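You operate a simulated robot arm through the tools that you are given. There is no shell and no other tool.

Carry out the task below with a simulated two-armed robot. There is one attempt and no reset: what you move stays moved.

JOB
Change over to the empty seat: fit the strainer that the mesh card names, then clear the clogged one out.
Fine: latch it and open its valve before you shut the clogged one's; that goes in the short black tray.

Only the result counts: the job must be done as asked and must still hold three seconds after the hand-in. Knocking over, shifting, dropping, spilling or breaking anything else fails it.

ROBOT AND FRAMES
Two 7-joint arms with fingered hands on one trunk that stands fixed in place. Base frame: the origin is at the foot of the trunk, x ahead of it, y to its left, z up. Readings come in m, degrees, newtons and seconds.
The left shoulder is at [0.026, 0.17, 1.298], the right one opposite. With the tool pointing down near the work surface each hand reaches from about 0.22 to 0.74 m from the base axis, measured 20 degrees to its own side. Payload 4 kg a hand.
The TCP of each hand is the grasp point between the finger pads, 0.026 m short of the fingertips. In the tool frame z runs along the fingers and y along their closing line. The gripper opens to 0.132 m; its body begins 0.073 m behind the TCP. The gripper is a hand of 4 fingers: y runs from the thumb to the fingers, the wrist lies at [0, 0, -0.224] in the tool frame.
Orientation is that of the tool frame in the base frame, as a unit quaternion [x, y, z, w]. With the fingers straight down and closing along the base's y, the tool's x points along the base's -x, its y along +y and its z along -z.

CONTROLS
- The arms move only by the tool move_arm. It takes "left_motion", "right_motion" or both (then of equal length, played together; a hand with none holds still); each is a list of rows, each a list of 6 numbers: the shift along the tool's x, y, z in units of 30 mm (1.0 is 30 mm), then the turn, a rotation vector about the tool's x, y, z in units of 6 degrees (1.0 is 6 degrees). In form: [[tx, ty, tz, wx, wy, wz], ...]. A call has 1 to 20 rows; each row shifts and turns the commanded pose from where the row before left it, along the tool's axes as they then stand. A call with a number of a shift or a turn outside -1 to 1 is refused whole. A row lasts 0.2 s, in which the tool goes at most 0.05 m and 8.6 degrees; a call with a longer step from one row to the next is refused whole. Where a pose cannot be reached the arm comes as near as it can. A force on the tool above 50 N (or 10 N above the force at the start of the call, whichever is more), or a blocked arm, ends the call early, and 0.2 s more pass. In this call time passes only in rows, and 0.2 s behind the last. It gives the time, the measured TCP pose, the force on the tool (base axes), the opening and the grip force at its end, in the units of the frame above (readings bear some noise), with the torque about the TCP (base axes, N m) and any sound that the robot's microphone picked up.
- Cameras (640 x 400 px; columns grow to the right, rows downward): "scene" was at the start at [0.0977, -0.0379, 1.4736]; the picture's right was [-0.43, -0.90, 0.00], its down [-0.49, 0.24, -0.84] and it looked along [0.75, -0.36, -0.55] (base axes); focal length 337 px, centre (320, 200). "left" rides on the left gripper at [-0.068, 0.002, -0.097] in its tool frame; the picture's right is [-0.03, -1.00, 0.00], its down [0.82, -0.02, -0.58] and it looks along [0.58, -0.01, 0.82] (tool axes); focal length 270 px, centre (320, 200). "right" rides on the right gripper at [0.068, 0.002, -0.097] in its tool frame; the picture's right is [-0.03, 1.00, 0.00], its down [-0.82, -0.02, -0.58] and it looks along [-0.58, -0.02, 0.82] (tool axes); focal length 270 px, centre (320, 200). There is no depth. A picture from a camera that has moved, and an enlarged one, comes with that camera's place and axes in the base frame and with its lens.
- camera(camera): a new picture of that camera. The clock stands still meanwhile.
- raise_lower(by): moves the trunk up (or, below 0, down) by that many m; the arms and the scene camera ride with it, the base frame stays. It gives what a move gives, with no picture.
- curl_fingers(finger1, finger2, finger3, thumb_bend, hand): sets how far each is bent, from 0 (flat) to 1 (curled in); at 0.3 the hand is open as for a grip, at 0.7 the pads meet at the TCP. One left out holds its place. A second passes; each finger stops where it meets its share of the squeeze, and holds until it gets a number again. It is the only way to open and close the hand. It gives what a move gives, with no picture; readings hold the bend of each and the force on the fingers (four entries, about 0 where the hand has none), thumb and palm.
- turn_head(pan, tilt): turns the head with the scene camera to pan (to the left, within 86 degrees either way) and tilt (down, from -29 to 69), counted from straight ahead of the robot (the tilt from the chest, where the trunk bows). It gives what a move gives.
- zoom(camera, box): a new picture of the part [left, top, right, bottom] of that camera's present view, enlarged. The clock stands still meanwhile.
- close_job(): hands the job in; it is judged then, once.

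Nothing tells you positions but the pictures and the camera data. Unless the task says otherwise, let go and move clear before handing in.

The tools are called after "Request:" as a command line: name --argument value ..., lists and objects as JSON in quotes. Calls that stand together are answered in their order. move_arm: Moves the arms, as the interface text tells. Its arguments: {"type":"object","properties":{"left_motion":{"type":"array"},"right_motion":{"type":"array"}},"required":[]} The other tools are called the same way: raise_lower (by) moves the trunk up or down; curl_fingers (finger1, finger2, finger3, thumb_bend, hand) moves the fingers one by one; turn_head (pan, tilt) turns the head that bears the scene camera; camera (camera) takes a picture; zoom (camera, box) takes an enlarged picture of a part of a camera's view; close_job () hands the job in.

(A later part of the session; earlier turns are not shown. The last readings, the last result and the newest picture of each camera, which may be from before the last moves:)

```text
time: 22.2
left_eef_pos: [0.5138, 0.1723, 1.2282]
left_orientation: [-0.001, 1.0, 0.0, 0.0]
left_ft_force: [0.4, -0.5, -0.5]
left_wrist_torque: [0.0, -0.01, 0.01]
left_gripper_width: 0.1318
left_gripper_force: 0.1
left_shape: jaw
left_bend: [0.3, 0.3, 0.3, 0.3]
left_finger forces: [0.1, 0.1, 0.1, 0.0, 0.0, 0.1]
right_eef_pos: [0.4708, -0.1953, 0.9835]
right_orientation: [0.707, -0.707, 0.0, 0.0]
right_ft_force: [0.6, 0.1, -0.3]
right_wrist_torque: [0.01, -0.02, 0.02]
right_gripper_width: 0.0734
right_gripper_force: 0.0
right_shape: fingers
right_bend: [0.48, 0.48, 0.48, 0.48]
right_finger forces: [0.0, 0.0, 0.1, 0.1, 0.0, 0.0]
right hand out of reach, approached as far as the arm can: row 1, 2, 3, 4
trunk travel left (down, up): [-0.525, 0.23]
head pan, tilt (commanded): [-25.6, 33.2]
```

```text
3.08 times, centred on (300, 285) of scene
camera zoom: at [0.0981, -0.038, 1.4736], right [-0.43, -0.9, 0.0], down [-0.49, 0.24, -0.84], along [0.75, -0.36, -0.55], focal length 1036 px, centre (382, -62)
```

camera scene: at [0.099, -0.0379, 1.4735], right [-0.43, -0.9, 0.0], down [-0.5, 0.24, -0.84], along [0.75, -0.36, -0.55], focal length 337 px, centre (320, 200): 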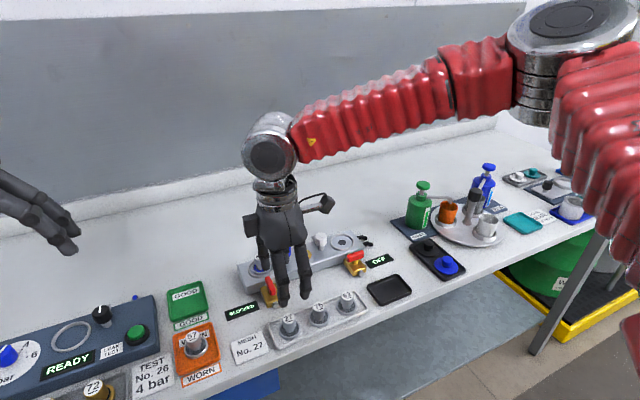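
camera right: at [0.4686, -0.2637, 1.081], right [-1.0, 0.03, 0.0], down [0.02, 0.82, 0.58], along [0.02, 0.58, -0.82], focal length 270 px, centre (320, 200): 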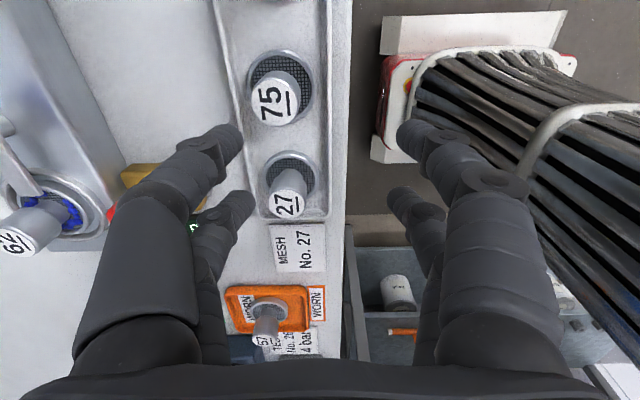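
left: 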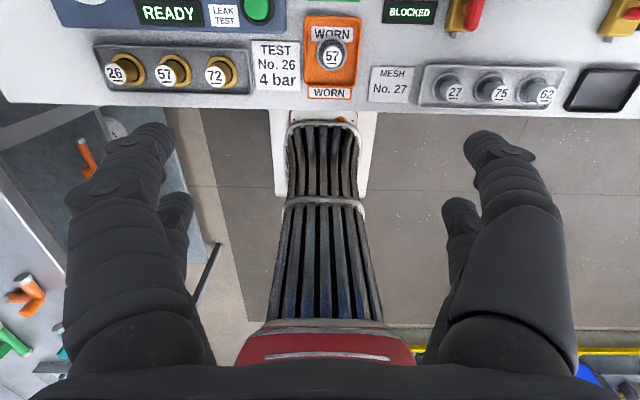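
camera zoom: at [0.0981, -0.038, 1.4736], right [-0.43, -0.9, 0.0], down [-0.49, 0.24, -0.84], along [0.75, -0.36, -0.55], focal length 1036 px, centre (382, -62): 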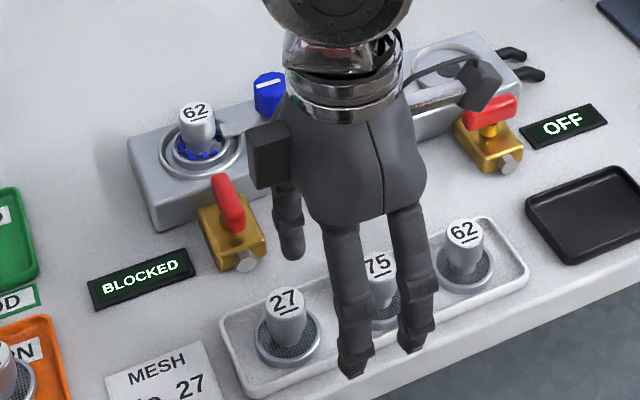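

Going lower at this yaw ran into the arm's limit and it slid sideways, but there was no contact. I'll go back up over strainer 27 and lower the trunk instead, which keeps the arm in a comfortable posture.

Request:
move_arm --right_motion '[[0, 0, -1, 0, 0, 0], [0, 0, -1, 0, 0, 0], [0, 0, -1, 0, 0, 0], [0, 0, -0.5, 0, 0, 0], [-0.5, -0.37, 0, 0, 0, 0], [-0.6, -0.37, 0, 0, 0, 0]]'

```text
time: 23.6
left_eef_pos: [0.5124, 0.1719, 1.2265]
left_orientation: [0.0, 1.0, 0.0, -0.001]
left_ft_force: [0.3, 0.6, 0.4]
left_wrist_torque: [0.01, -0.02, 0.01]
left_gripper_width: 0.1318
left_gripper_force: 0.1
left_shape: jaw
left_bend: [0.3, 0.3, 0.3, 0.3]
left_finger forces: [0.1, 0.0, 0.0, 0.1, 0.0, 0.0]
right_eef_pos: [0.4916, -0.1627, 1.0887]
right_orientation: [-0.707, 0.708, 0.001, 0.0]
right_ft_force: [0.1, 0.0, -0.2]
right_wrist_torque: [0.01, -0.01, 0.02]
right_gripper_width: 0.0733
right_gripper_force: 0.0
right_shape: fingers
right_bend: [0.48, 0.48, 0.48, 0.48]
right_finger forces: [0.1, 0.1, 0.1, 0.0, 0.0, 0.1]
trunk travel left (down, up): [-0.525, 0.23]
head pan, tilt (commanded): [-25.6, 33.2]
```

I'll raise both hands about 9–10 cm, then lower the trunk by 0.20 m so the shoulders sit lower relative to the bench.

Request:
move_arm --left_motion '[[0, 0, -1, 0, 0, 0], [0, 0, -1, 0, 0, 0], [0, 0, -1, 0, 0, 0], [0, 0, -1, 0, 0, 0]]' --right_motion '[[0, 0, -0.8, 0, 0, 0], [0, 0, -0.8, 0, 0, 0], [0, 0, -0.8, 0, 0, 0], [0, 0, -0.8, 0, 0, 0]]'

Request:
raise_lower --by -0.1

Request:
camera --camera "scene"

```text
time: 24.6
left_eef_pos: [0.5116, 0.1714, 1.349]
left_orientation: [0.0, 1.0, 0.0, 0.0]
left_ft_force: [-0.1, -0.7, 0.4]
left_wrist_torque: [-0.01, -0.02, -0.01]
left_gripper_width: 0.1322
left_gripper_force: 0.1
left_shape: jaw
left_bend: [0.3, 0.3, 0.3, 0.3]
left_finger forces: [0.0, 0.0, 0.0, 0.0, 0.1, 0.1]
right_eef_pos: [0.4902, -0.1619, 1.1829]
right_orientation: [-0.706, 0.708, 0.0, 0.0]
right_ft_force: [0.0, -0.1, 0.7]
right_wrist_torque: [-0.01, -0.01, 0.02]
right_gripper_width: 0.0731
right_gripper_force: 0.2
right_shape: fingers
right_bend: [0.48, 0.48, 0.48, 0.48]
right_finger forces: [0.0, 0.0, 0.1, 0.1, 0.0, 0.0]
trunk travel left (down, up): [-0.525, 0.23]
head pan, tilt (commanded): [-25.6, 33.2]
```

```text
time: 25.9
left_eef_pos: [0.5134, 0.1721, 1.2488]
left_orientation: [0.001, 1.0, 0.0, 0.0]
left_ft_force: [-0.7, -0.1, 1.2]
left_wrist_torque: [0.01, -0.01, 0.01]
left_gripper_width: 0.132
left_gripper_force: 0.2
left_shape: jaw
left_bend: [0.3, 0.3, 0.3, 0.3]
left_finger forces: [0.0, 0.0, 0.1, 0.0, 0.0, 0.1]
right_eef_pos: [0.4921, -0.1627, 1.0861]
right_orientation: [-0.707, 0.707, 0.0, 0.0]
right_ft_force: [0.3, 0.1, 0.5]
right_wrist_torque: [-0.01, -0.02, -0.02]
right_gripper_width: 0.0732
right_gripper_force: 0.1
right_shape: fingers
right_bend: [0.48, 0.48, 0.48, 0.48]
right_finger forces: [0.0, 0.0, 0.0, 0.1, 0.0, 0.0]
trunk travel left (down, up): [-0.425, 0.33]
head pan, tilt (commanded): [-25.6, 33.2]
```

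```text
taken
camera scene: at [0.1119, -0.0378, 1.3731], right [-0.43, -0.9, 0.0], down [-0.49, 0.24, -0.84], along [0.75, -0.36, -0.55], focal length 337 px, centre (320, 200)
```

scene: 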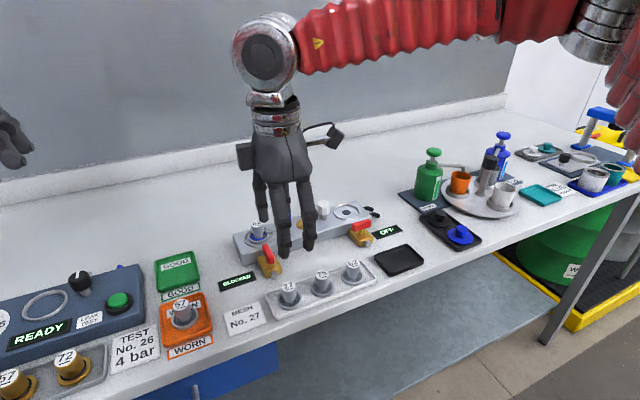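

I'll check the clearance of the right elbow before lowering further.

Request:
turn_head --pan -65 --tilt 25

Request:
camera --camera "scene"

```text
time: 27.0
left_eef_pos: [0.5127, 0.1709, 1.2471]
left_orientation: [0.0, 1.0, 0.0, -0.001]
left_ft_force: [0.0, 0.8, -0.6]
left_wrist_torque: [-0.02, 0.01, -0.01]
left_gripper_width: 0.1317
left_gripper_force: 0.1
left_shape: jaw
left_bend: [0.3, 0.3, 0.3, 0.3]
left_finger forces: [0.0, 0.1, 0.0, 0.0, 0.0, 0.0]
right_eef_pos: [0.4921, -0.1627, 1.084]
right_orientation: [-0.706, 0.708, 0.001, -0.001]
right_ft_force: [-0.5, -1.1, -0.3]
right_wrist_torque: [0.03, 0.02, 0.01]
right_gripper_width: 0.0732
right_gripper_force: 0.0
right_shape: fingers
right_bend: [0.48, 0.48, 0.48, 0.48]
right_finger forces: [0.0, 0.0, 0.0, 0.0, 0.0, 0.0]
trunk travel left (down, up): [-0.425, 0.33]
head pan, tilt (commanded): [-65.0, 25.0]
```

```text
taken
camera scene: at [0.0712, -0.0828, 1.386], right [-0.91, -0.42, 0.0], down [-0.18, 0.38, -0.91], along [0.38, -0.82, -0.42], focal length 337 px, centre (320, 200)
```

scene: 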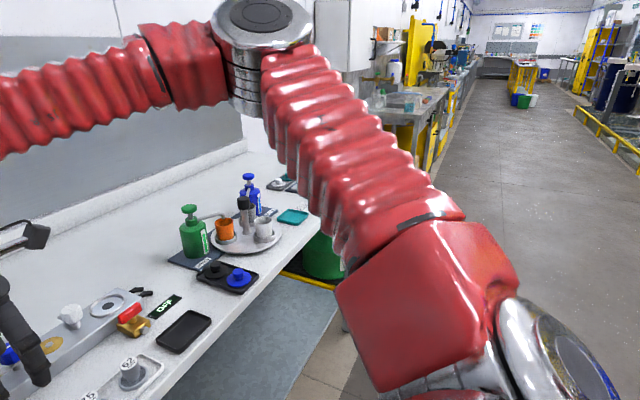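

The elbow is high and well clear of the bench. I'll lower the other 0.1 m and aim the head at the work area.

Request:
raise_lower --by -0.08

Request:
turn_head --pan -22 --tilt 38

Request:
camera --camera "right"

Request:
camera --camera "scene"

```text
time: 28.2
left_eef_pos: [0.5127, 0.1713, 1.1699]
left_orientation: [0.0, 1.0, 0.001, 0.0]
left_ft_force: [-0.4, 0.6, 0.7]
left_wrist_torque: [0.02, -0.04, 0.02]
left_gripper_width: 0.132
left_gripper_force: 0.2
left_shape: jaw
left_bend: [0.3, 0.3, 0.3, 0.3]
left_finger forces: [0.1, 0.0, 0.1, 0.0, 0.0, 0.1]
right_eef_pos: [0.4912, -0.1622, 1.006]
right_orientation: [-0.707, 0.707, 0.0, -0.001]
right_ft_force: [-0.3, -0.5, 0.0]
right_wrist_torque: [0.02, -0.02, 0.01]
right_gripper_width: 0.0731
right_gripper_force: 0.1
right_shape: fingers
right_bend: [0.48, 0.48, 0.48, 0.48]
right_finger forces: [0.0, 0.0, 0.0, 0.1, 0.0, 0.1]
trunk travel left (down, up): [-0.345, 0.41]
head pan, tilt (commanded): [-65.0, 25.0]
```

```text
time: 29.3
left_eef_pos: [0.5134, 0.1732, 1.1685]
left_orientation: [0.0, 1.0, 0.0, -0.001]
left_ft_force: [-0.1, 1.0, 0.2]
left_wrist_torque: [0.0, -0.02, 0.02]
left_gripper_width: 0.1318
left_gripper_force: 0.1
left_shape: jaw
left_bend: [0.3, 0.3, 0.3, 0.3]
left_finger forces: [0.0, 0.0, 0.0, 0.0, 0.1, 0.0]
right_eef_pos: [0.492, -0.1614, 1.0044]
right_orientation: [-0.706, 0.708, 0.0, -0.001]
right_ft_force: [-0.6, -0.4, 0.3]
right_wrist_torque: [0.0, 0.01, 0.0]
right_gripper_width: 0.0735
right_gripper_force: 0.0
right_shape: fingers
right_bend: [0.48, 0.48, 0.48, 0.48]
right_finger forces: [0.0, 0.0, 0.1, 0.0, 0.0, 0.0]
trunk travel left (down, up): [-0.345, 0.41]
head pan, tilt (commanded): [-22.0, 38.0]
```

```text
taken
camera right: at [0.4907, -0.2302, 1.102], right [-1.0, 0.03, 0.0], down [0.02, 0.82, 0.58], along [0.01, 0.58, -0.82], focal length 270 px, centre (320, 200)
```

right: 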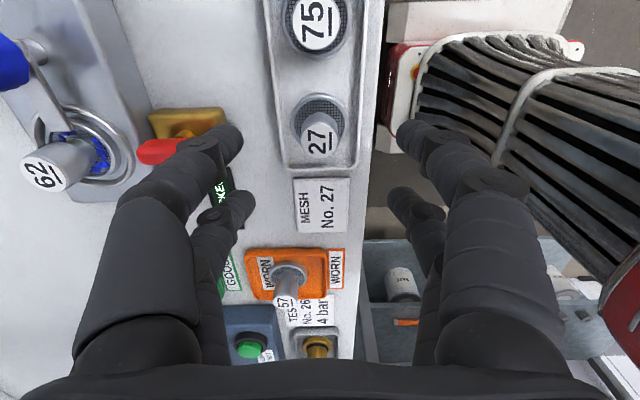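

```text
taken
camera scene: at [0.1319, -0.0317, 1.2847], right [-0.38, -0.93, 0.0], down [-0.57, 0.23, -0.79], along [0.73, -0.3, -0.62], focal length 337 px, centre (320, 200)
```

scene: 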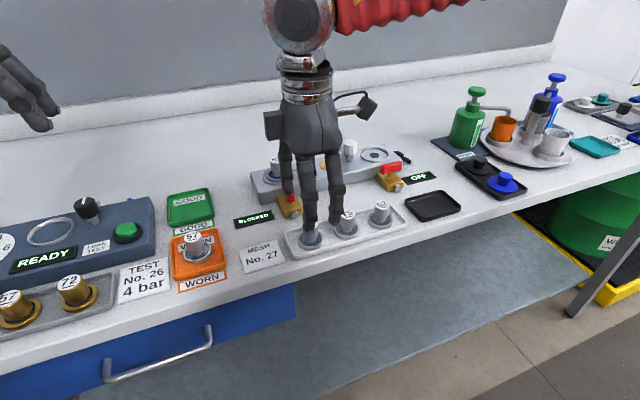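

Request:
zoom --camera "right" --box '[240, 70, 400, 190]'

Request:
zoom --camera "scene" --box '[240, 130, 420, 270]'

```text
3.33 times, centred on (320, 130) of right
camera zoom: at [0.4907, -0.2302, 1.102], right [-1.0, 0.03, 0.0], down [0.02, 0.82, 0.58], along [0.01, 0.58, -0.82], focal length 901 px, centre (320, 433)
```

zoom: 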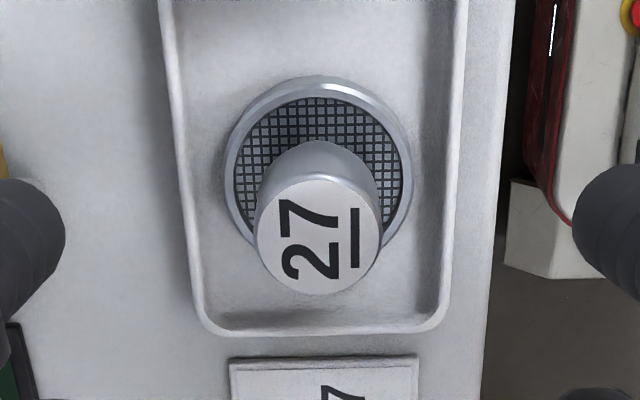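

```text
2.86 times, centred on (330, 200) of scene
camera zoom: at [0.1319, -0.0317, 1.2847], right [-0.38, -0.93, 0.0], down [-0.57, 0.23, -0.79], along [0.73, -0.3, -0.62], focal length 962 px, centre (291, 200)
```

zoom: 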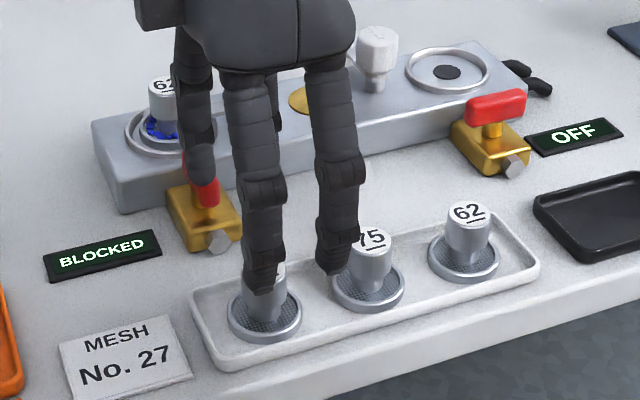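

The axis of strainer 27 is at (0.4925, −0.160), with the top at z≈0.937 and the flange at about 0.90. I'll descend to about z 0.934 with a 2 mm correction in y.

Request:
move_arm --right_motion '[[-0.07, 0, 0.4, 0, 0, 0], [0, 0, 0.6, 0, 0, 0], [0, 0, 0.6, 0, 0, 0]]'

Request:
camera --camera "right"

Request:
zoom --camera "scene" --box '[240, 130, 420, 270]'

```text
time: 30.1
left_eef_pos: [0.5138, 0.1732, 1.1672]
left_orientation: [0.0, 1.0, 0.001, -0.001]
left_ft_force: [0.2, 0.3, 0.0]
left_wrist_torque: [0.0, 0.04, 0.03]
left_gripper_width: 0.1319
left_gripper_force: 0.0
left_shape: jaw
left_bend: [0.3, 0.3, 0.3, 0.3]
left_finger forces: [0.0, 0.0, 0.0, 0.1, 0.0, 0.0]
right_eef_pos: [0.4925, -0.1593, 0.9566]
right_orientation: [0.707, -0.707, 0.0, 0.0]
right_ft_force: [0.0, 0.2, -0.8]
right_wrist_torque: [0.01, -0.01, 0.01]
right_gripper_width: 0.0732
right_gripper_force: 0.1
right_shape: fingers
right_bend: [0.48, 0.48, 0.48, 0.48]
right_finger forces: [0.0, 0.0, 0.0, 0.0, 0.0, 0.1]
trunk travel left (down, up): [-0.345, 0.41]
head pan, tilt (commanded): [-22.0, 38.0]
```

```text
taken
camera right: at [0.4916, -0.2273, 1.0547], right [-1.0, 0.03, 0.0], down [0.02, 0.82, 0.58], along [0.01, 0.58, -0.82], focal length 270 px, centre (320, 200)
```

right: 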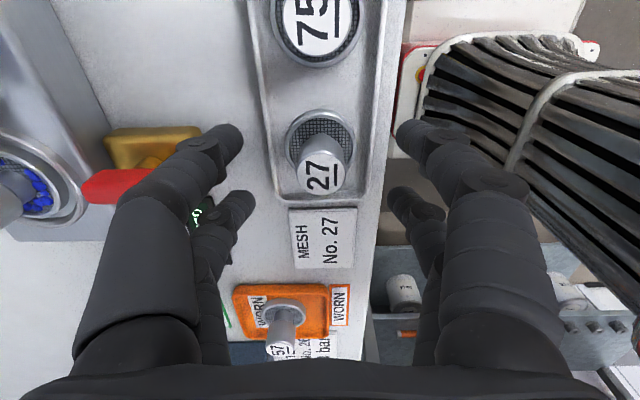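

```text
2.86 times, centred on (330, 200) of scene
camera zoom: at [0.1322, -0.0317, 1.2846], right [-0.37, -0.93, 0.0], down [-0.57, 0.23, -0.79], along [0.73, -0.3, -0.62], focal length 962 px, centre (291, 200)
```

zoom: 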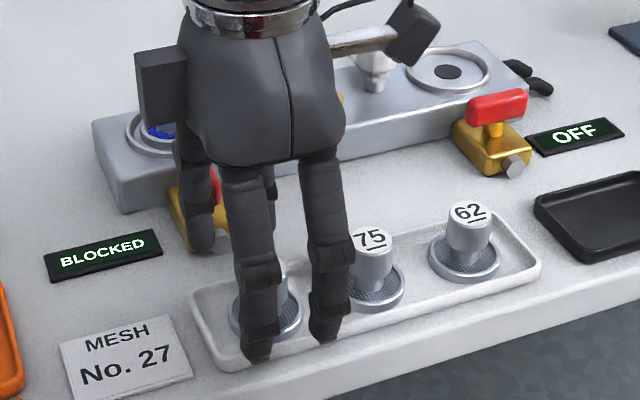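

Request:
move_arm --right_motion '[[0, 0, 0.4, 0, 0, 0], [0, 0, 0.35, 0, 0, 0]]'

Request:
curl_fingers --hand "right" --finger1 0.58 --finger2 0.58 --finger3 0.58 --thumb_bend 0.58

Request:
camera --camera "right"

Request:
zoom --camera "scene" --box '[240, 130, 420, 270]'

```text
time: 30.7
left_eef_pos: [0.5134, 0.1731, 1.1684]
left_orientation: [0.0, 1.0, 0.0, -0.001]
left_ft_force: [0.1, -0.5, -0.1]
left_wrist_torque: [-0.02, 0.0, -0.03]
left_gripper_width: 0.132
left_gripper_force: 0.1
left_shape: jaw
left_bend: [0.3, 0.3, 0.3, 0.3]
left_finger forces: [0.0, 0.0, 0.0, 0.0, 0.0, 0.0]
right_eef_pos: [0.4917, -0.1599, 0.9348]
right_orientation: [-0.706, 0.708, 0.001, 0.0]
right_ft_force: [0.6, -0.6, -0.5]
right_wrist_torque: [0.01, -0.01, 0.02]
right_gripper_width: 0.0728
right_gripper_force: 0.0
right_shape: fingers
right_bend: [0.48, 0.48, 0.48, 0.48]
right_finger forces: [0.0, 0.0, 0.0, 0.1, 0.1, 0.0]
trunk travel left (down, up): [-0.345, 0.41]
head pan, tilt (commanded): [-22.0, 38.0]
```

```text
time: 31.7
left_eef_pos: [0.5131, 0.1719, 1.1675]
left_orientation: [0.0, 1.0, 0.0, -0.001]
left_ft_force: [-0.3, -0.9, 0.1]
left_wrist_torque: [0.02, -0.02, 0.03]
left_gripper_width: 0.1316
left_gripper_force: 0.2
left_shape: jaw
left_bend: [0.3, 0.3, 0.3, 0.3]
left_finger forces: [0.0, 0.1, 0.1, 0.0, 0.0, 0.0]
right_eef_pos: [0.4919, -0.1604, 0.9353]
right_orientation: [-0.706, 0.708, 0.0, -0.001]
right_ft_force: [1.6, -0.2, -1.2]
right_wrist_torque: [0.01, -0.01, 0.02]
right_gripper_width: 0.0565
right_gripper_force: 6.6
right_shape: fingers
right_bend: [0.53, 0.53, 0.53, 0.55]
right_finger forces: [3.1, 3.1, 3.1, 0.0, 4.6, 0.0]
trunk travel left (down, up): [-0.345, 0.41]
head pan, tilt (commanded): [-22.0, 38.0]
```

```text
taken
camera right: at [0.491, -0.2278, 1.0323], right [-1.0, 0.03, 0.0], down [0.02, 0.82, 0.58], along [0.01, 0.58, -0.82], focal length 270 px, centre (320, 200)
```

right: 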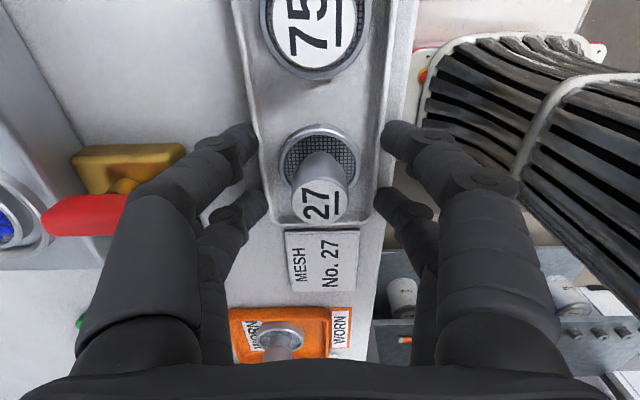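

```text
2.86 times, centred on (330, 200) of scene
camera zoom: at [0.1321, -0.0316, 1.2847], right [-0.37, -0.93, 0.0], down [-0.57, 0.23, -0.79], along [0.73, -0.3, -0.62], focal length 962 px, centre (291, 200)
```

zoom: 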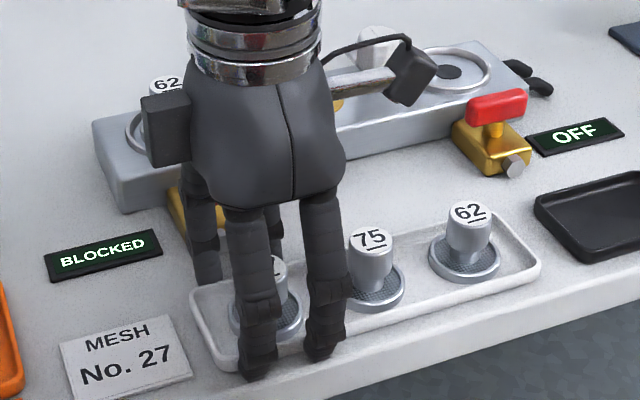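

The fingertips met the rack's rim from outside with light, balanced forces of about 3 N. I'll reopen, lift about 12 mm and grip the handle higher.

Request:
curl_fingers --hand "right" --finger1 0.49 --finger2 0.49 --finger3 0.49 --thumb_bend 0.49

Request:
move_arm --right_motion '[[0, 0, -0.4, 0, 0, 0]]'

Request:
curl_fingers --hand "right" --finger1 0.58 --finger2 0.58 --finger3 0.58 --thumb_bend 0.58

Request:
camera --camera "right"

```text
time: 32.7
left_eef_pos: [0.5131, 0.171, 1.1672]
left_orientation: [0.001, 1.0, 0.0, -0.001]
left_ft_force: [-0.1, 0.1, 1.1]
left_wrist_torque: [-0.01, 0.0, -0.01]
left_gripper_width: 0.132
left_gripper_force: 0.1
left_shape: jaw
left_bend: [0.3, 0.3, 0.3, 0.3]
left_finger forces: [0.0, 0.1, 0.0, 0.0, 0.0, 0.1]
right_eef_pos: [0.4927, -0.16, 0.9341]
right_orientation: [-0.706, 0.708, 0.001, -0.001]
right_ft_force: [0.2, -0.3, 0.8]
right_wrist_torque: [0.01, -0.01, 0.0]
right_gripper_width: 0.0687
right_gripper_force: 0.1
right_shape: fingers
right_bend: [0.49, 0.49, 0.49, 0.49]
right_finger forces: [0.1, 0.0, 0.1, 0.0, 0.0, 0.0]
trunk travel left (down, up): [-0.345, 0.41]
head pan, tilt (commanded): [-22.0, 38.0]
```

```text
time: 33.1
left_eef_pos: [0.5122, 0.1718, 1.1684]
left_orientation: [0.0, 1.0, -0.001, 0.0]
left_ft_force: [0.6, 0.3, 0.1]
left_wrist_torque: [-0.02, 0.01, -0.01]
left_gripper_width: 0.1319
left_gripper_force: 0.1
left_shape: jaw
left_bend: [0.3, 0.3, 0.3, 0.3]
left_finger forces: [0.1, 0.1, 0.0, 0.0, 0.0, 0.1]
right_eef_pos: [0.4908, -0.1596, 0.9465]
right_orientation: [-0.707, 0.707, 0.0, -0.001]
right_ft_force: [0.0, 0.5, 0.0]
right_wrist_torque: [0.01, 0.0, 0.01]
right_gripper_width: 0.0688
right_gripper_force: 0.2
right_shape: fingers
right_bend: [0.49, 0.49, 0.49, 0.49]
right_finger forces: [0.1, 0.0, 0.0, 0.0, 0.0, 0.0]
trunk travel left (down, up): [-0.345, 0.41]
head pan, tilt (commanded): [-22.0, 38.0]
```

```text
time: 34.1
left_eef_pos: [0.5142, 0.1722, 1.1681]
left_orientation: [0.0, 1.0, 0.001, -0.001]
left_ft_force: [0.3, -0.2, 0.5]
left_wrist_torque: [-0.01, -0.03, 0.02]
left_gripper_width: 0.1318
left_gripper_force: 0.0
left_shape: jaw
left_bend: [0.3, 0.3, 0.3, 0.3]
left_finger forces: [0.0, 0.0, 0.1, 0.0, 0.0, 0.0]
right_eef_pos: [0.4921, -0.1593, 0.9455]
right_orientation: [0.707, -0.707, -0.001, 0.0]
right_ft_force: [-0.5, -0.4, 0.2]
right_wrist_torque: [-0.02, -0.01, 0.0]
right_gripper_width: 0.0429
right_gripper_force: 0.1
right_shape: fingers
right_bend: [0.57, 0.57, 0.57, 0.57]
right_finger forces: [0.0, 0.0, 0.1, 0.1, 0.1, 0.1]
trunk travel left (down, up): [-0.345, 0.41]
head pan, tilt (commanded): [-22.0, 38.0]
```

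```text
taken
camera right: at [0.491, -0.2278, 1.0436], right [-1.0, 0.03, 0.0], down [0.02, 0.82, 0.58], along [0.01, 0.58, -0.82], focal length 270 px, centre (320, 200)
```

right: 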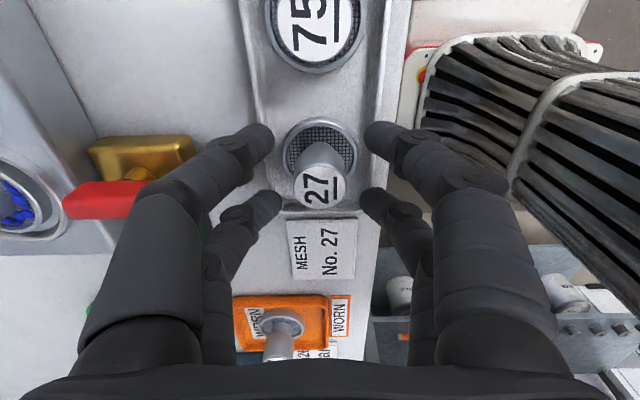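

At this height the fingers pass over the rim, and handle 27 sits centred between the two pairs. I'll close on it.

Request:
curl_fingers --hand "right" --finger1 0.72 --finger2 0.72 --finger3 0.72 --thumb_bend 0.72

Request:
camera --camera "right"

Request:
zoom --camera "scene" --box '[240, 130, 420, 270]'

```text
time: 35.1
left_eef_pos: [0.5144, 0.1715, 1.1681]
left_orientation: [0.0, 1.0, 0.0, -0.001]
left_ft_force: [-0.8, 0.8, 0.8]
left_wrist_torque: [0.0, 0.0, -0.01]
left_gripper_width: 0.1319
left_gripper_force: 0.0
left_shape: jaw
left_bend: [0.3, 0.3, 0.3, 0.3]
left_finger forces: [0.0, 0.0, 0.1, 0.1, 0.0, 0.0]
right_eef_pos: [0.4918, -0.1603, 0.947]
right_orientation: [0.707, -0.707, -0.001, 0.001]
right_ft_force: [-0.5, -0.3, -0.6]
right_wrist_torque: [0.0, -0.03, 0.0]
right_gripper_width: 0.0
right_gripper_force: 0.1
right_shape: fingers
right_bend: [0.71, 0.71, 0.71, 0.71]
right_finger forces: [0.0, 0.0, 0.1, 0.0, 0.0, 0.1]
trunk travel left (down, up): [-0.345, 0.41]
head pan, tilt (commanded): [-22.0, 38.0]
```

```text
taken
camera right: at [0.491, -0.2278, 1.0436], right [-1.0, 0.03, 0.0], down [0.02, 0.82, 0.58], along [0.01, 0.58, -0.82], focal length 270 px, centre (320, 200)
```

right: 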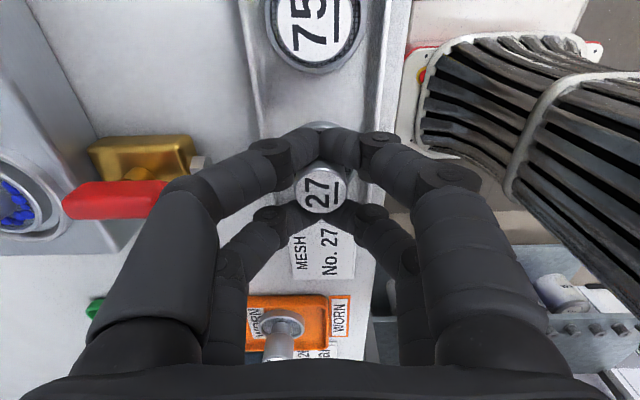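

```text
2.86 times, centred on (330, 200) of scene
camera zoom: at [0.1319, -0.0316, 1.2847], right [-0.37, -0.93, 0.0], down [-0.57, 0.23, -0.79], along [0.73, -0.3, -0.62], focal length 962 px, centre (291, 200)
```

zoom: 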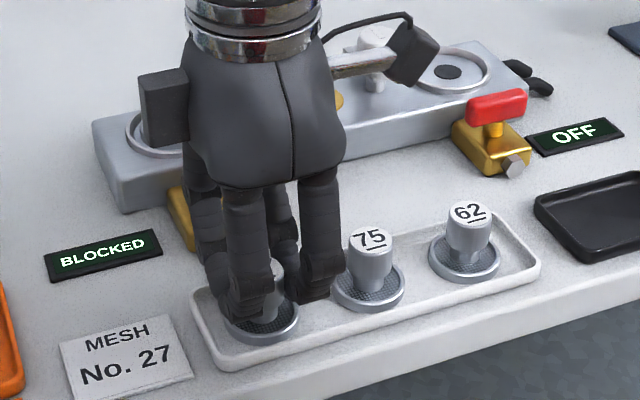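

The handle simply fits in the gap between the two pairs, so this grip holds nothing. I'll open and shift 18 mm in −y so that finger2 and finger3 pinch the handle directly, with the other pair held open.

Request:
curl_fingers --hand "right" --finger1 0.5 --finger2 0.5 --finger3 0.5 --thumb_bend 0.5

Request:
move_arm --right_motion '[[0.3, 0, 0, 0, 0, 0], [0.3, 0, 0, 0, 0, 0], [0, 0, 0.1, 0, 0, 0]]'

Request:
curl_fingers --hand "right" --finger2 0.6 --finger3 0.6

Request:
camera --camera "right"

Request:
zoom --camera "scene" --box '[240, 130, 420, 270]'

```text
time: 36.1
left_eef_pos: [0.5132, 0.1722, 1.1681]
left_orientation: [0.0, 1.0, 0.0, -0.001]
left_ft_force: [-0.9, -0.2, 0.0]
left_wrist_torque: [0.0, 0.02, 0.04]
left_gripper_width: 0.1321
left_gripper_force: 0.1
left_shape: jaw
left_bend: [0.3, 0.3, 0.3, 0.3]
left_finger forces: [0.1, 0.0, 0.0, 0.0, 0.0, 0.0]
right_eef_pos: [0.4913, -0.1597, 0.9459]
right_orientation: [0.707, -0.707, 0.0, 0.001]
right_ft_force: [0.2, 0.0, 0.7]
right_wrist_torque: [0.01, 0.02, 0.01]
right_gripper_width: 0.0653
right_gripper_force: 0.1
right_shape: fingers
right_bend: [0.5, 0.5, 0.5, 0.5]
right_finger forces: [0.1, 0.0, 0.0, 0.0, 0.0, 0.0]
trunk travel left (down, up): [-0.345, 0.41]
head pan, tilt (commanded): [-22.0, 38.0]
```

```text
time: 36.9
left_eef_pos: [0.5125, 0.1714, 1.1679]
left_orientation: [0.0, 1.0, 0.0, -0.001]
left_ft_force: [-0.3, -0.4, 0.3]
left_wrist_torque: [0.01, 0.01, 0.01]
left_gripper_width: 0.1319
left_gripper_force: 0.1
left_shape: jaw
left_bend: [0.3, 0.3, 0.3, 0.3]
left_finger forces: [0.0, 0.1, 0.0, 0.0, 0.0, 0.0]
right_eef_pos: [0.4928, -0.1783, 0.9425]
right_orientation: [0.707, -0.707, 0.0, 0.0]
right_ft_force: [0.7, 0.6, 0.5]
right_wrist_torque: [0.0, 0.0, 0.01]
right_gripper_width: 0.0652
right_gripper_force: 0.0
right_shape: fingers
right_bend: [0.5, 0.5, 0.5, 0.5]
right_finger forces: [0.0, 0.0, 0.0, 0.0, 0.0, 0.0]
trunk travel left (down, up): [-0.345, 0.41]
head pan, tilt (commanded): [-22.0, 38.0]
```

```text
time: 37.9
left_eef_pos: [0.5139, 0.1726, 1.1681]
left_orientation: [0.0, 1.0, 0.0, 0.0]
left_ft_force: [-0.4, -0.7, -0.4]
left_wrist_torque: [0.01, -0.04, 0.03]
left_gripper_width: 0.1321
left_gripper_force: 0.1
left_shape: jaw
left_bend: [0.3, 0.3, 0.3, 0.3]
left_finger forces: [0.1, 0.0, 0.1, 0.0, 0.0, 0.0]
right_eef_pos: [0.4928, -0.1775, 0.9427]
right_orientation: [-0.707, 0.708, 0.0, 0.0]
right_ft_force: [0.3, -1.7, 2.6]
right_wrist_torque: [0.01, -0.06, 0.02]
right_gripper_width: 0.0652
right_gripper_force: 4.0
right_shape: fingers
right_bend: [0.5, 0.57, 0.57, 0.5]
right_finger forces: [0.0, 3.8, 4.4, 0.0, 0.1, 0.0]
trunk travel left (down, up): [-0.345, 0.41]
head pan, tilt (commanded): [-22.0, 38.0]
```

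```text
taken
camera right: at [0.4908, -0.2458, 1.0409], right [-1.0, 0.03, 0.0], down [0.02, 0.82, 0.58], along [0.01, 0.58, -0.82], focal length 270 px, centre (320, 200)
```

right: 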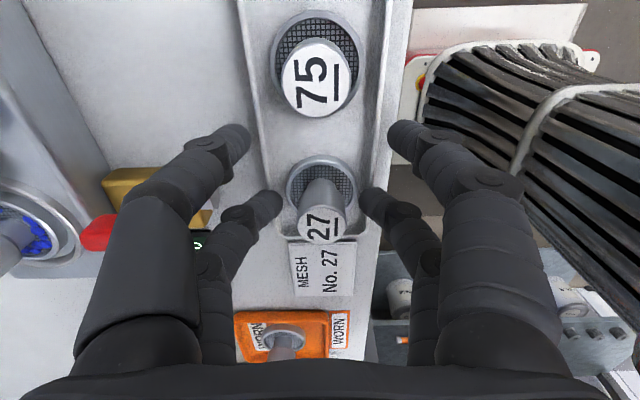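

```text
2.86 times, centred on (330, 200) of scene
camera zoom: at [0.1317, -0.0317, 1.2847], right [-0.37, -0.93, 0.0], down [-0.57, 0.23, -0.79], along [0.73, -0.3, -0.62], focal length 962 px, centre (291, 200)
```

zoom: 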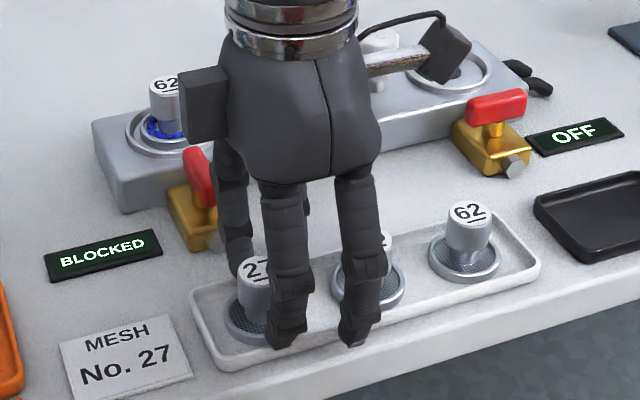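

Fingers 2 and 3 touched the rim again at this height. I'll reopen, rise 6 mm to the height that cleared before, and close again.

Request:
curl_fingers --hand "right" --finger2 0.5 --finger3 0.5

Request:
move_arm --right_motion '[[0, 0, -0.18, 0, 0, 0]]'

Request:
curl_fingers --hand "right" --finger2 0.6 --finger3 0.6

Request:
camera --camera "right"

```text
time: 38.9
left_eef_pos: [0.5129, 0.1726, 1.1675]
left_orientation: [0.0, 1.0, 0.001, -0.001]
left_ft_force: [-0.1, -0.1, 0.9]
left_wrist_torque: [0.04, 0.03, 0.0]
left_gripper_width: 0.1319
left_gripper_force: 0.1
left_shape: jaw
left_bend: [0.3, 0.3, 0.3, 0.3]
left_finger forces: [0.0, 0.0, 0.1, 0.1, 0.1, 0.1]
right_eef_pos: [0.4922, -0.1779, 0.9423]
right_orientation: [-0.707, 0.707, 0.0, 0.0]
right_ft_force: [0.2, 0.0, -0.7]
right_wrist_torque: [-0.02, 0.01, 0.0]
right_gripper_width: 0.0652
right_gripper_force: 0.1
right_shape: fingers
right_bend: [0.5, 0.5, 0.5, 0.5]
right_finger forces: [0.0, 0.0, 0.1, 0.0, 0.0, 0.0]
trunk travel left (down, up): [-0.345, 0.41]
head pan, tilt (commanded): [-22.0, 38.0]
```

```text
time: 39.3
left_eef_pos: [0.5125, 0.1716, 1.1684]
left_orientation: [0.0, 1.0, 0.0, -0.001]
left_ft_force: [1.3, -1.0, 0.1]
left_wrist_torque: [0.0, -0.02, -0.01]
left_gripper_width: 0.1316
left_gripper_force: 0.1
left_shape: jaw
left_bend: [0.3, 0.3, 0.3, 0.3]
left_finger forces: [0.0, 0.0, 0.1, 0.0, 0.1, 0.0]
right_eef_pos: [0.4914, -0.1774, 0.9484]
right_orientation: [-0.707, 0.707, 0.0, 0.0]
right_ft_force: [0.9, 0.9, 0.1]
right_wrist_torque: [0.0, 0.02, 0.01]
right_gripper_width: 0.0652
right_gripper_force: 0.0
right_shape: fingers
right_bend: [0.5, 0.5, 0.5, 0.5]
right_finger forces: [0.0, 0.0, 0.0, 0.1, 0.1, 0.0]
trunk travel left (down, up): [-0.345, 0.41]
head pan, tilt (commanded): [-22.0, 38.0]
```

```text
time: 40.3
left_eef_pos: [0.5121, 0.1727, 1.1676]
left_orientation: [0.0, 1.0, 0.0, -0.001]
left_ft_force: [-1.7, 0.0, 0.8]
left_wrist_torque: [0.04, -0.01, -0.02]
left_gripper_width: 0.1319
left_gripper_force: 0.0
left_shape: jaw
left_bend: [0.3, 0.3, 0.3, 0.3]
left_finger forces: [0.1, 0.1, 0.0, 0.1, 0.0, 0.0]
right_eef_pos: [0.4912, -0.1781, 0.9491]
right_orientation: [-0.707, 0.707, 0.0, 0.0]
right_ft_force: [-0.5, -0.9, -0.8]
right_wrist_torque: [0.03, 0.0, 0.01]
right_gripper_width: 0.0651
right_gripper_force: 0.0
right_shape: fingers
right_bend: [0.5, 0.6, 0.6, 0.5]
right_finger forces: [0.1, 0.0, 0.0, 0.0, 0.1, 0.1]
trunk travel left (down, up): [-0.345, 0.41]
head pan, tilt (commanded): [-22.0, 38.0]
```

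```text
taken
camera right: at [0.4911, -0.2458, 1.046], right [-1.0, 0.03, 0.0], down [0.02, 0.82, 0.58], along [0.01, 0.58, -0.82], focal length 270 px, centre (320, 200)
```

right: 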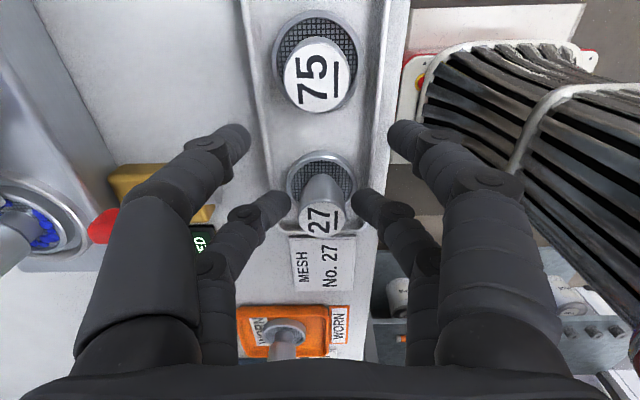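

Fingers 2 and 3 now straddle the handle symmetrically, clear of the rim. I'll squeeze.

Request:
curl_fingers --hand "right" --finger2 0.75 --finger3 0.75

Request:
camera --camera "right"

Request:
zoom --camera "scene" --box '[240, 130, 420, 270]'

```text
time: 41.3
left_eef_pos: [0.5118, 0.1721, 1.1683]
left_orientation: [0.0, 1.0, 0.0, -0.001]
left_ft_force: [-0.9, 0.8, -1.3]
left_wrist_torque: [-0.01, 0.04, 0.04]
left_gripper_width: 0.1318
left_gripper_force: 0.0
left_shape: jaw
left_bend: [0.3, 0.3, 0.3, 0.3]
left_finger forces: [0.0, 0.0, 0.1, 0.0, 0.1, 0.0]
right_eef_pos: [0.4924, -0.1775, 0.9489]
right_orientation: [-0.707, 0.707, 0.001, -0.001]
right_ft_force: [0.0, 0.3, 0.2]
right_wrist_torque: [-0.02, -0.03, 0.03]
right_gripper_width: 0.0652
right_gripper_force: 9.0
right_shape: fingers
right_bend: [0.5, 0.66, 0.67, 0.5]
right_finger forces: [0.0, 8.8, 8.6, 0.1, 0.0, 0.0]
trunk travel left (down, up): [-0.345, 0.41]
head pan, tilt (commanded): [-22.0, 38.0]
```

```text
taken
camera right: at [0.4911, -0.2459, 1.046], right [-1.0, 0.03, 0.0], down [0.02, 0.82, 0.58], along [0.01, 0.58, -0.82], focal length 270 px, centre (320, 200)
```

right: 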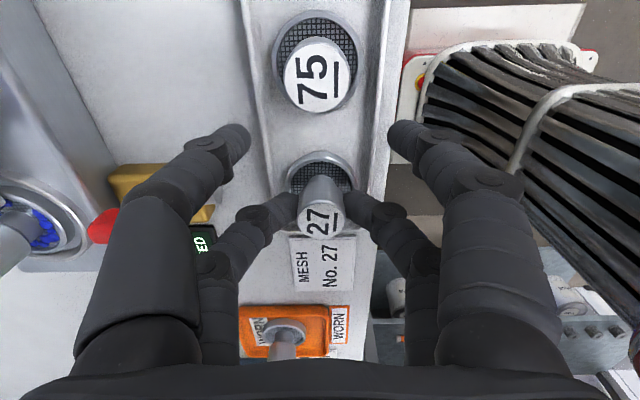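

```text
2.86 times, centred on (330, 200) of scene
camera zoom: at [0.1319, -0.0317, 1.2847], right [-0.37, -0.93, 0.0], down [-0.57, 0.23, -0.79], along [0.73, -0.3, -0.62], focal length 962 px, centre (291, 200)
```

zoom: 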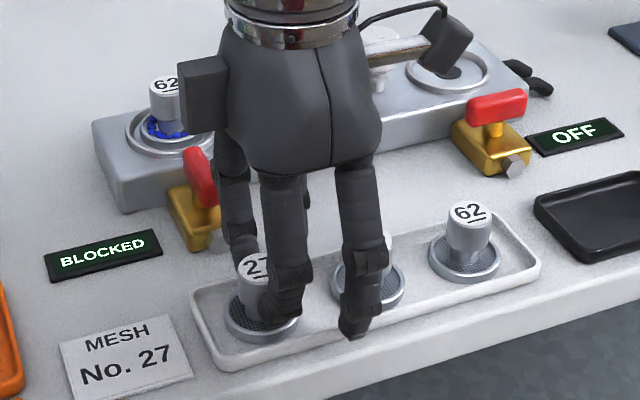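

Finger2 and finger3 hold the handle with about 9 N each. I'll squeeze slightly more and lift a few centimetres to test.

Request:
curl_fingers --hand "right" --finger2 0.8 --finger3 0.8

Request:
move_arm --right_motion '[[0, 0, -0.3, 0, 0, 0], [0, 0, -0.5, 0, 0, 0], [0, 0, -0.7, 0, 0, 0], [0, 0, -0.7, 0, 0, 0]]'

Request:
camera --camera "right"

Request:
zoom --camera "scene" --box '[240, 110, 440, 270]'

```text
time: 42.3
left_eef_pos: [0.5128, 0.1723, 1.1668]
left_orientation: [0.0, 1.0, 0.0, -0.002]
left_ft_force: [-0.7, 0.7, -1.0]
left_wrist_torque: [0.02, 0.0, 0.01]
left_gripper_width: 0.1318
left_gripper_force: 0.0
left_shape: jaw
left_bend: [0.3, 0.3, 0.3, 0.3]
left_finger forces: [0.0, 0.1, 0.0, 0.0, 0.1, 0.0]
right_eef_pos: [0.4932, -0.1781, 0.948]
right_orientation: [0.707, -0.707, -0.001, 0.001]
right_ft_force: [-0.3, 0.2, 0.8]
right_wrist_torque: [0.0, 0.0, 0.01]
right_gripper_width: 0.0655
right_gripper_force: 9.2
right_shape: fingers
right_bend: [0.5, 0.66, 0.67, 0.5]
right_finger forces: [0.1, 9.5, 9.2, 0.1, 0.1, 0.0]
trunk travel left (down, up): [-0.345, 0.41]
head pan, tilt (commanded): [-22.0, 38.0]
```

```text
time: 43.3
left_eef_pos: [0.5127, 0.1731, 1.1685]
left_orientation: [0.0, 1.0, 0.0, 0.0]
left_ft_force: [-0.7, 0.9, 0.6]
left_wrist_torque: [0.01, -0.01, -0.01]
left_gripper_width: 0.1319
left_gripper_force: 0.0
left_shape: jaw
left_bend: [0.3, 0.3, 0.3, 0.3]
left_finger forces: [0.0, 0.0, 0.0, 0.1, 0.0, 0.0]
right_eef_pos: [0.4898, -0.1791, 1.0146]
right_orientation: [-0.707, 0.707, 0.001, 0.0]
right_ft_force: [0.2, -0.3, -1.5]
right_wrist_torque: [-0.02, -0.01, -0.04]
right_gripper_width: 0.065
right_gripper_force: 9.8
right_shape: fingers
right_bend: [0.5, 0.66, 0.67, 0.5]
right_finger forces: [0.0, 9.3, 9.2, 0.0, 0.0, 0.1]
trunk travel left (down, up): [-0.345, 0.41]
head pan, tilt (commanded): [-22.0, 38.0]
```

```text
taken
camera right: at [0.4899, -0.2468, 1.1128], right [-1.0, 0.03, 0.0], down [0.02, 0.82, 0.58], along [0.01, 0.58, -0.82], focal length 270 px, centre (320, 200)
```

right: 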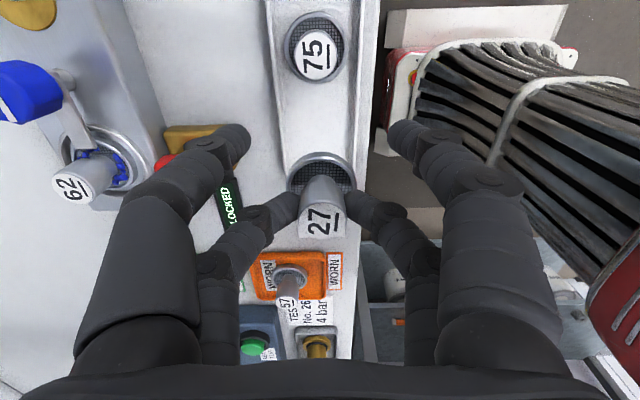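

```text
2.50 times, centred on (340, 190) of scene
camera zoom: at [0.1316, -0.0316, 1.2848], right [-0.37, -0.93, 0.0], down [-0.57, 0.23, -0.79], along [0.73, -0.3, -0.62], focal length 842 px, centre (270, 225)
```

zoom: 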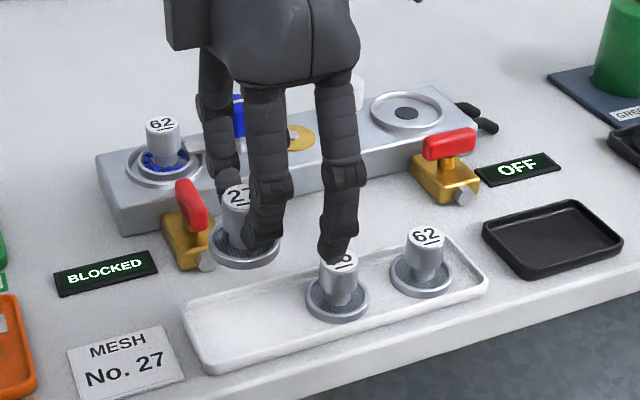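

Strainer 27 is lifted, upright and firm. I'll raise it a bit more and carry it over the empty seat at about (0.655, −0.365), keeping its axis 18 mm to +y of the TCP.

Request:
move_arm --right_motion '[[0, 0, -0.8, 0, 0, 0], [0, 0, -0.8, 0, 0, 0], [0.4, -0.3, 0, 0, 0, 0], [0.7, -0.55, 0, 0, 0, 0], [0.8, -0.65, 0, 0, 0, 0], [0.8, -0.65, 0, 0, 0, 0], [0.8, -0.65, 0, 0, 0, 0], [0.8, -0.65, 0, 0, 0, 0], [0.8, -0.65, 0, 0, 0, 0], [0.8, -0.65, 0, 0, 0, 0]]'

Request:
camera --camera "right"

Request:
camera --camera "scene"

```text
time: 45.5
left_eef_pos: [0.5134, 0.1729, 1.1674]
left_orientation: [0.0, 1.0, -0.001, -0.001]
left_ft_force: [0.1, -0.9, -0.2]
left_wrist_torque: [-0.02, 0.01, 0.02]
left_gripper_width: 0.1317
left_gripper_force: 0.0
left_shape: jaw
left_bend: [0.3, 0.3, 0.3, 0.3]
left_finger forces: [0.0, 0.0, 0.0, 0.1, 0.1, 0.0]
right_eef_pos: [0.6351, -0.3567, 1.0613]
right_orientation: [0.707, -0.707, 0.0, 0.001]
right_ft_force: [-0.1, 0.2, -0.4]
right_wrist_torque: [-0.03, 0.02, -0.01]
right_gripper_width: 0.0652
right_gripper_force: 9.3
right_shape: fingers
right_bend: [0.5, 0.66, 0.67, 0.5]
right_finger forces: [0.1, 9.1, 8.9, 0.1, 0.1, 0.0]
trunk travel left (down, up): [-0.345, 0.41]
head pan, tilt (commanded): [-22.0, 38.0]
```

```text
taken
camera right: at [0.6338, -0.4247, 1.1588], right [-1.0, 0.03, 0.0], down [0.02, 0.82, 0.58], along [0.01, 0.58, -0.82], focal length 270 px, centre (320, 200)
```

right: 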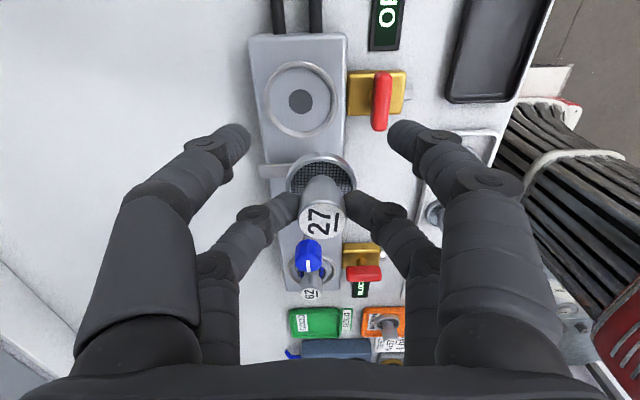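

```text
taken
camera scene: at [0.1329, -0.0321, 1.2845], right [-0.37, -0.93, 0.0], down [-0.57, 0.23, -0.79], along [0.73, -0.29, -0.62], focal length 337 px, centre (320, 200)
```

scene: 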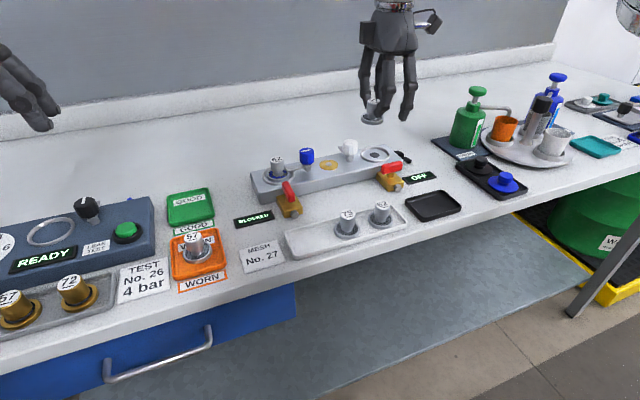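

The seat shows clearly ahead in the hand camera, at roughly (0.652–0.655, −0.363). I'll move nearly over it and look again.

Request:
move_arm --right_motion '[[0.43, -0.3, 0, 0, 0, 0], [0.43, -0.3, 0, 0, 0, 0], [0, 0, 0.6, 0, 0, 0], [0, 0, 0.6, 0, 0, 0]]'

Request:
camera --camera "right"

Request:
zoom --camera "right" --box '[240, 100, 400, 250]'

Request:
zoom --camera "scene" --box '[320, 100, 460, 210]'

```text
time: 46.5
left_eef_pos: [0.5134, 0.1713, 1.1679]
left_orientation: [0.0, 1.0, 0.0, -0.002]
left_ft_force: [1.4, -0.7, -0.5]
left_wrist_torque: [0.0, -0.03, 0.02]
left_gripper_width: 0.132
left_gripper_force: 0.1
left_shape: jaw
left_bend: [0.3, 0.3, 0.3, 0.3]
left_finger forces: [0.0, 0.0, 0.0, 0.0, 0.0, 0.1]
right_eef_pos: [0.6532, -0.3813, 1.0261]
right_orientation: [-0.707, 0.708, 0.0, 0.0]
right_ft_force: [-0.8, -0.7, -0.7]
right_wrist_torque: [-0.02, 0.04, 0.04]
right_gripper_width: 0.0652
right_gripper_force: 8.8
right_shape: fingers
right_bend: [0.5, 0.66, 0.67, 0.5]
right_finger forces: [0.1, 8.9, 8.8, 0.1, 0.0, 0.1]
trunk travel left (down, up): [-0.345, 0.41]
head pan, tilt (commanded): [-22.0, 38.0]
```

```text
taken
camera right: at [0.6521, -0.4485, 1.1246], right [-1.0, 0.03, 0.0], down [0.02, 0.82, 0.58], along [0.01, 0.58, -0.82], focal length 270 px, centre (320, 200)
```

right: 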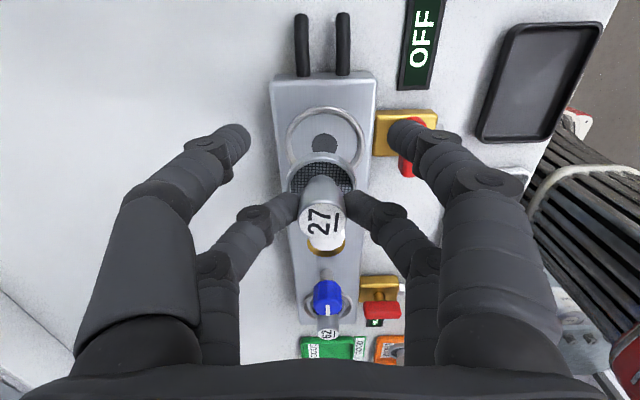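

```text
2.67 times, centred on (320, 175) of right
camera zoom: at [0.6521, -0.4485, 1.1246], right [-1.0, 0.03, 0.0], down [0.02, 0.82, 0.58], along [0.01, 0.58, -0.82], focal length 721 px, centre (320, 267)
```

zoom: 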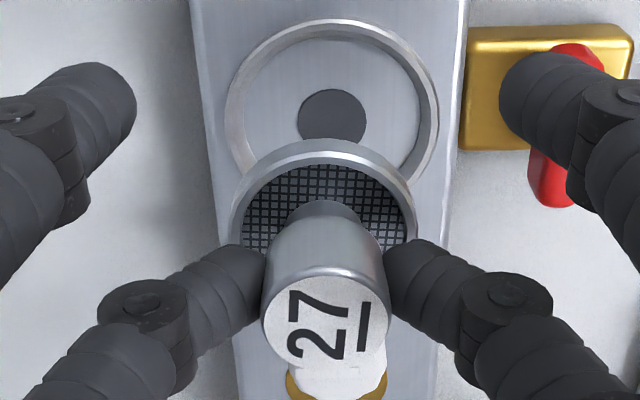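

```text
3.64 times, centred on (390, 155) of scene
camera zoom: at [0.1323, -0.0318, 1.2846], right [-0.37, -0.93, 0.0], down [-0.57, 0.23, -0.79], along [0.73, -0.3, -0.62], focal length 1225 px, centre (66, 364)
```

zoom: 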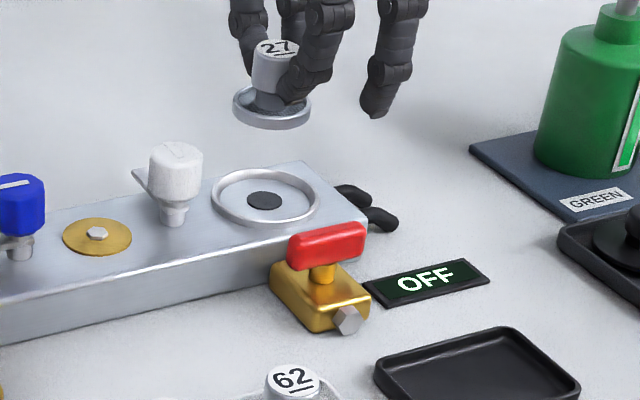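

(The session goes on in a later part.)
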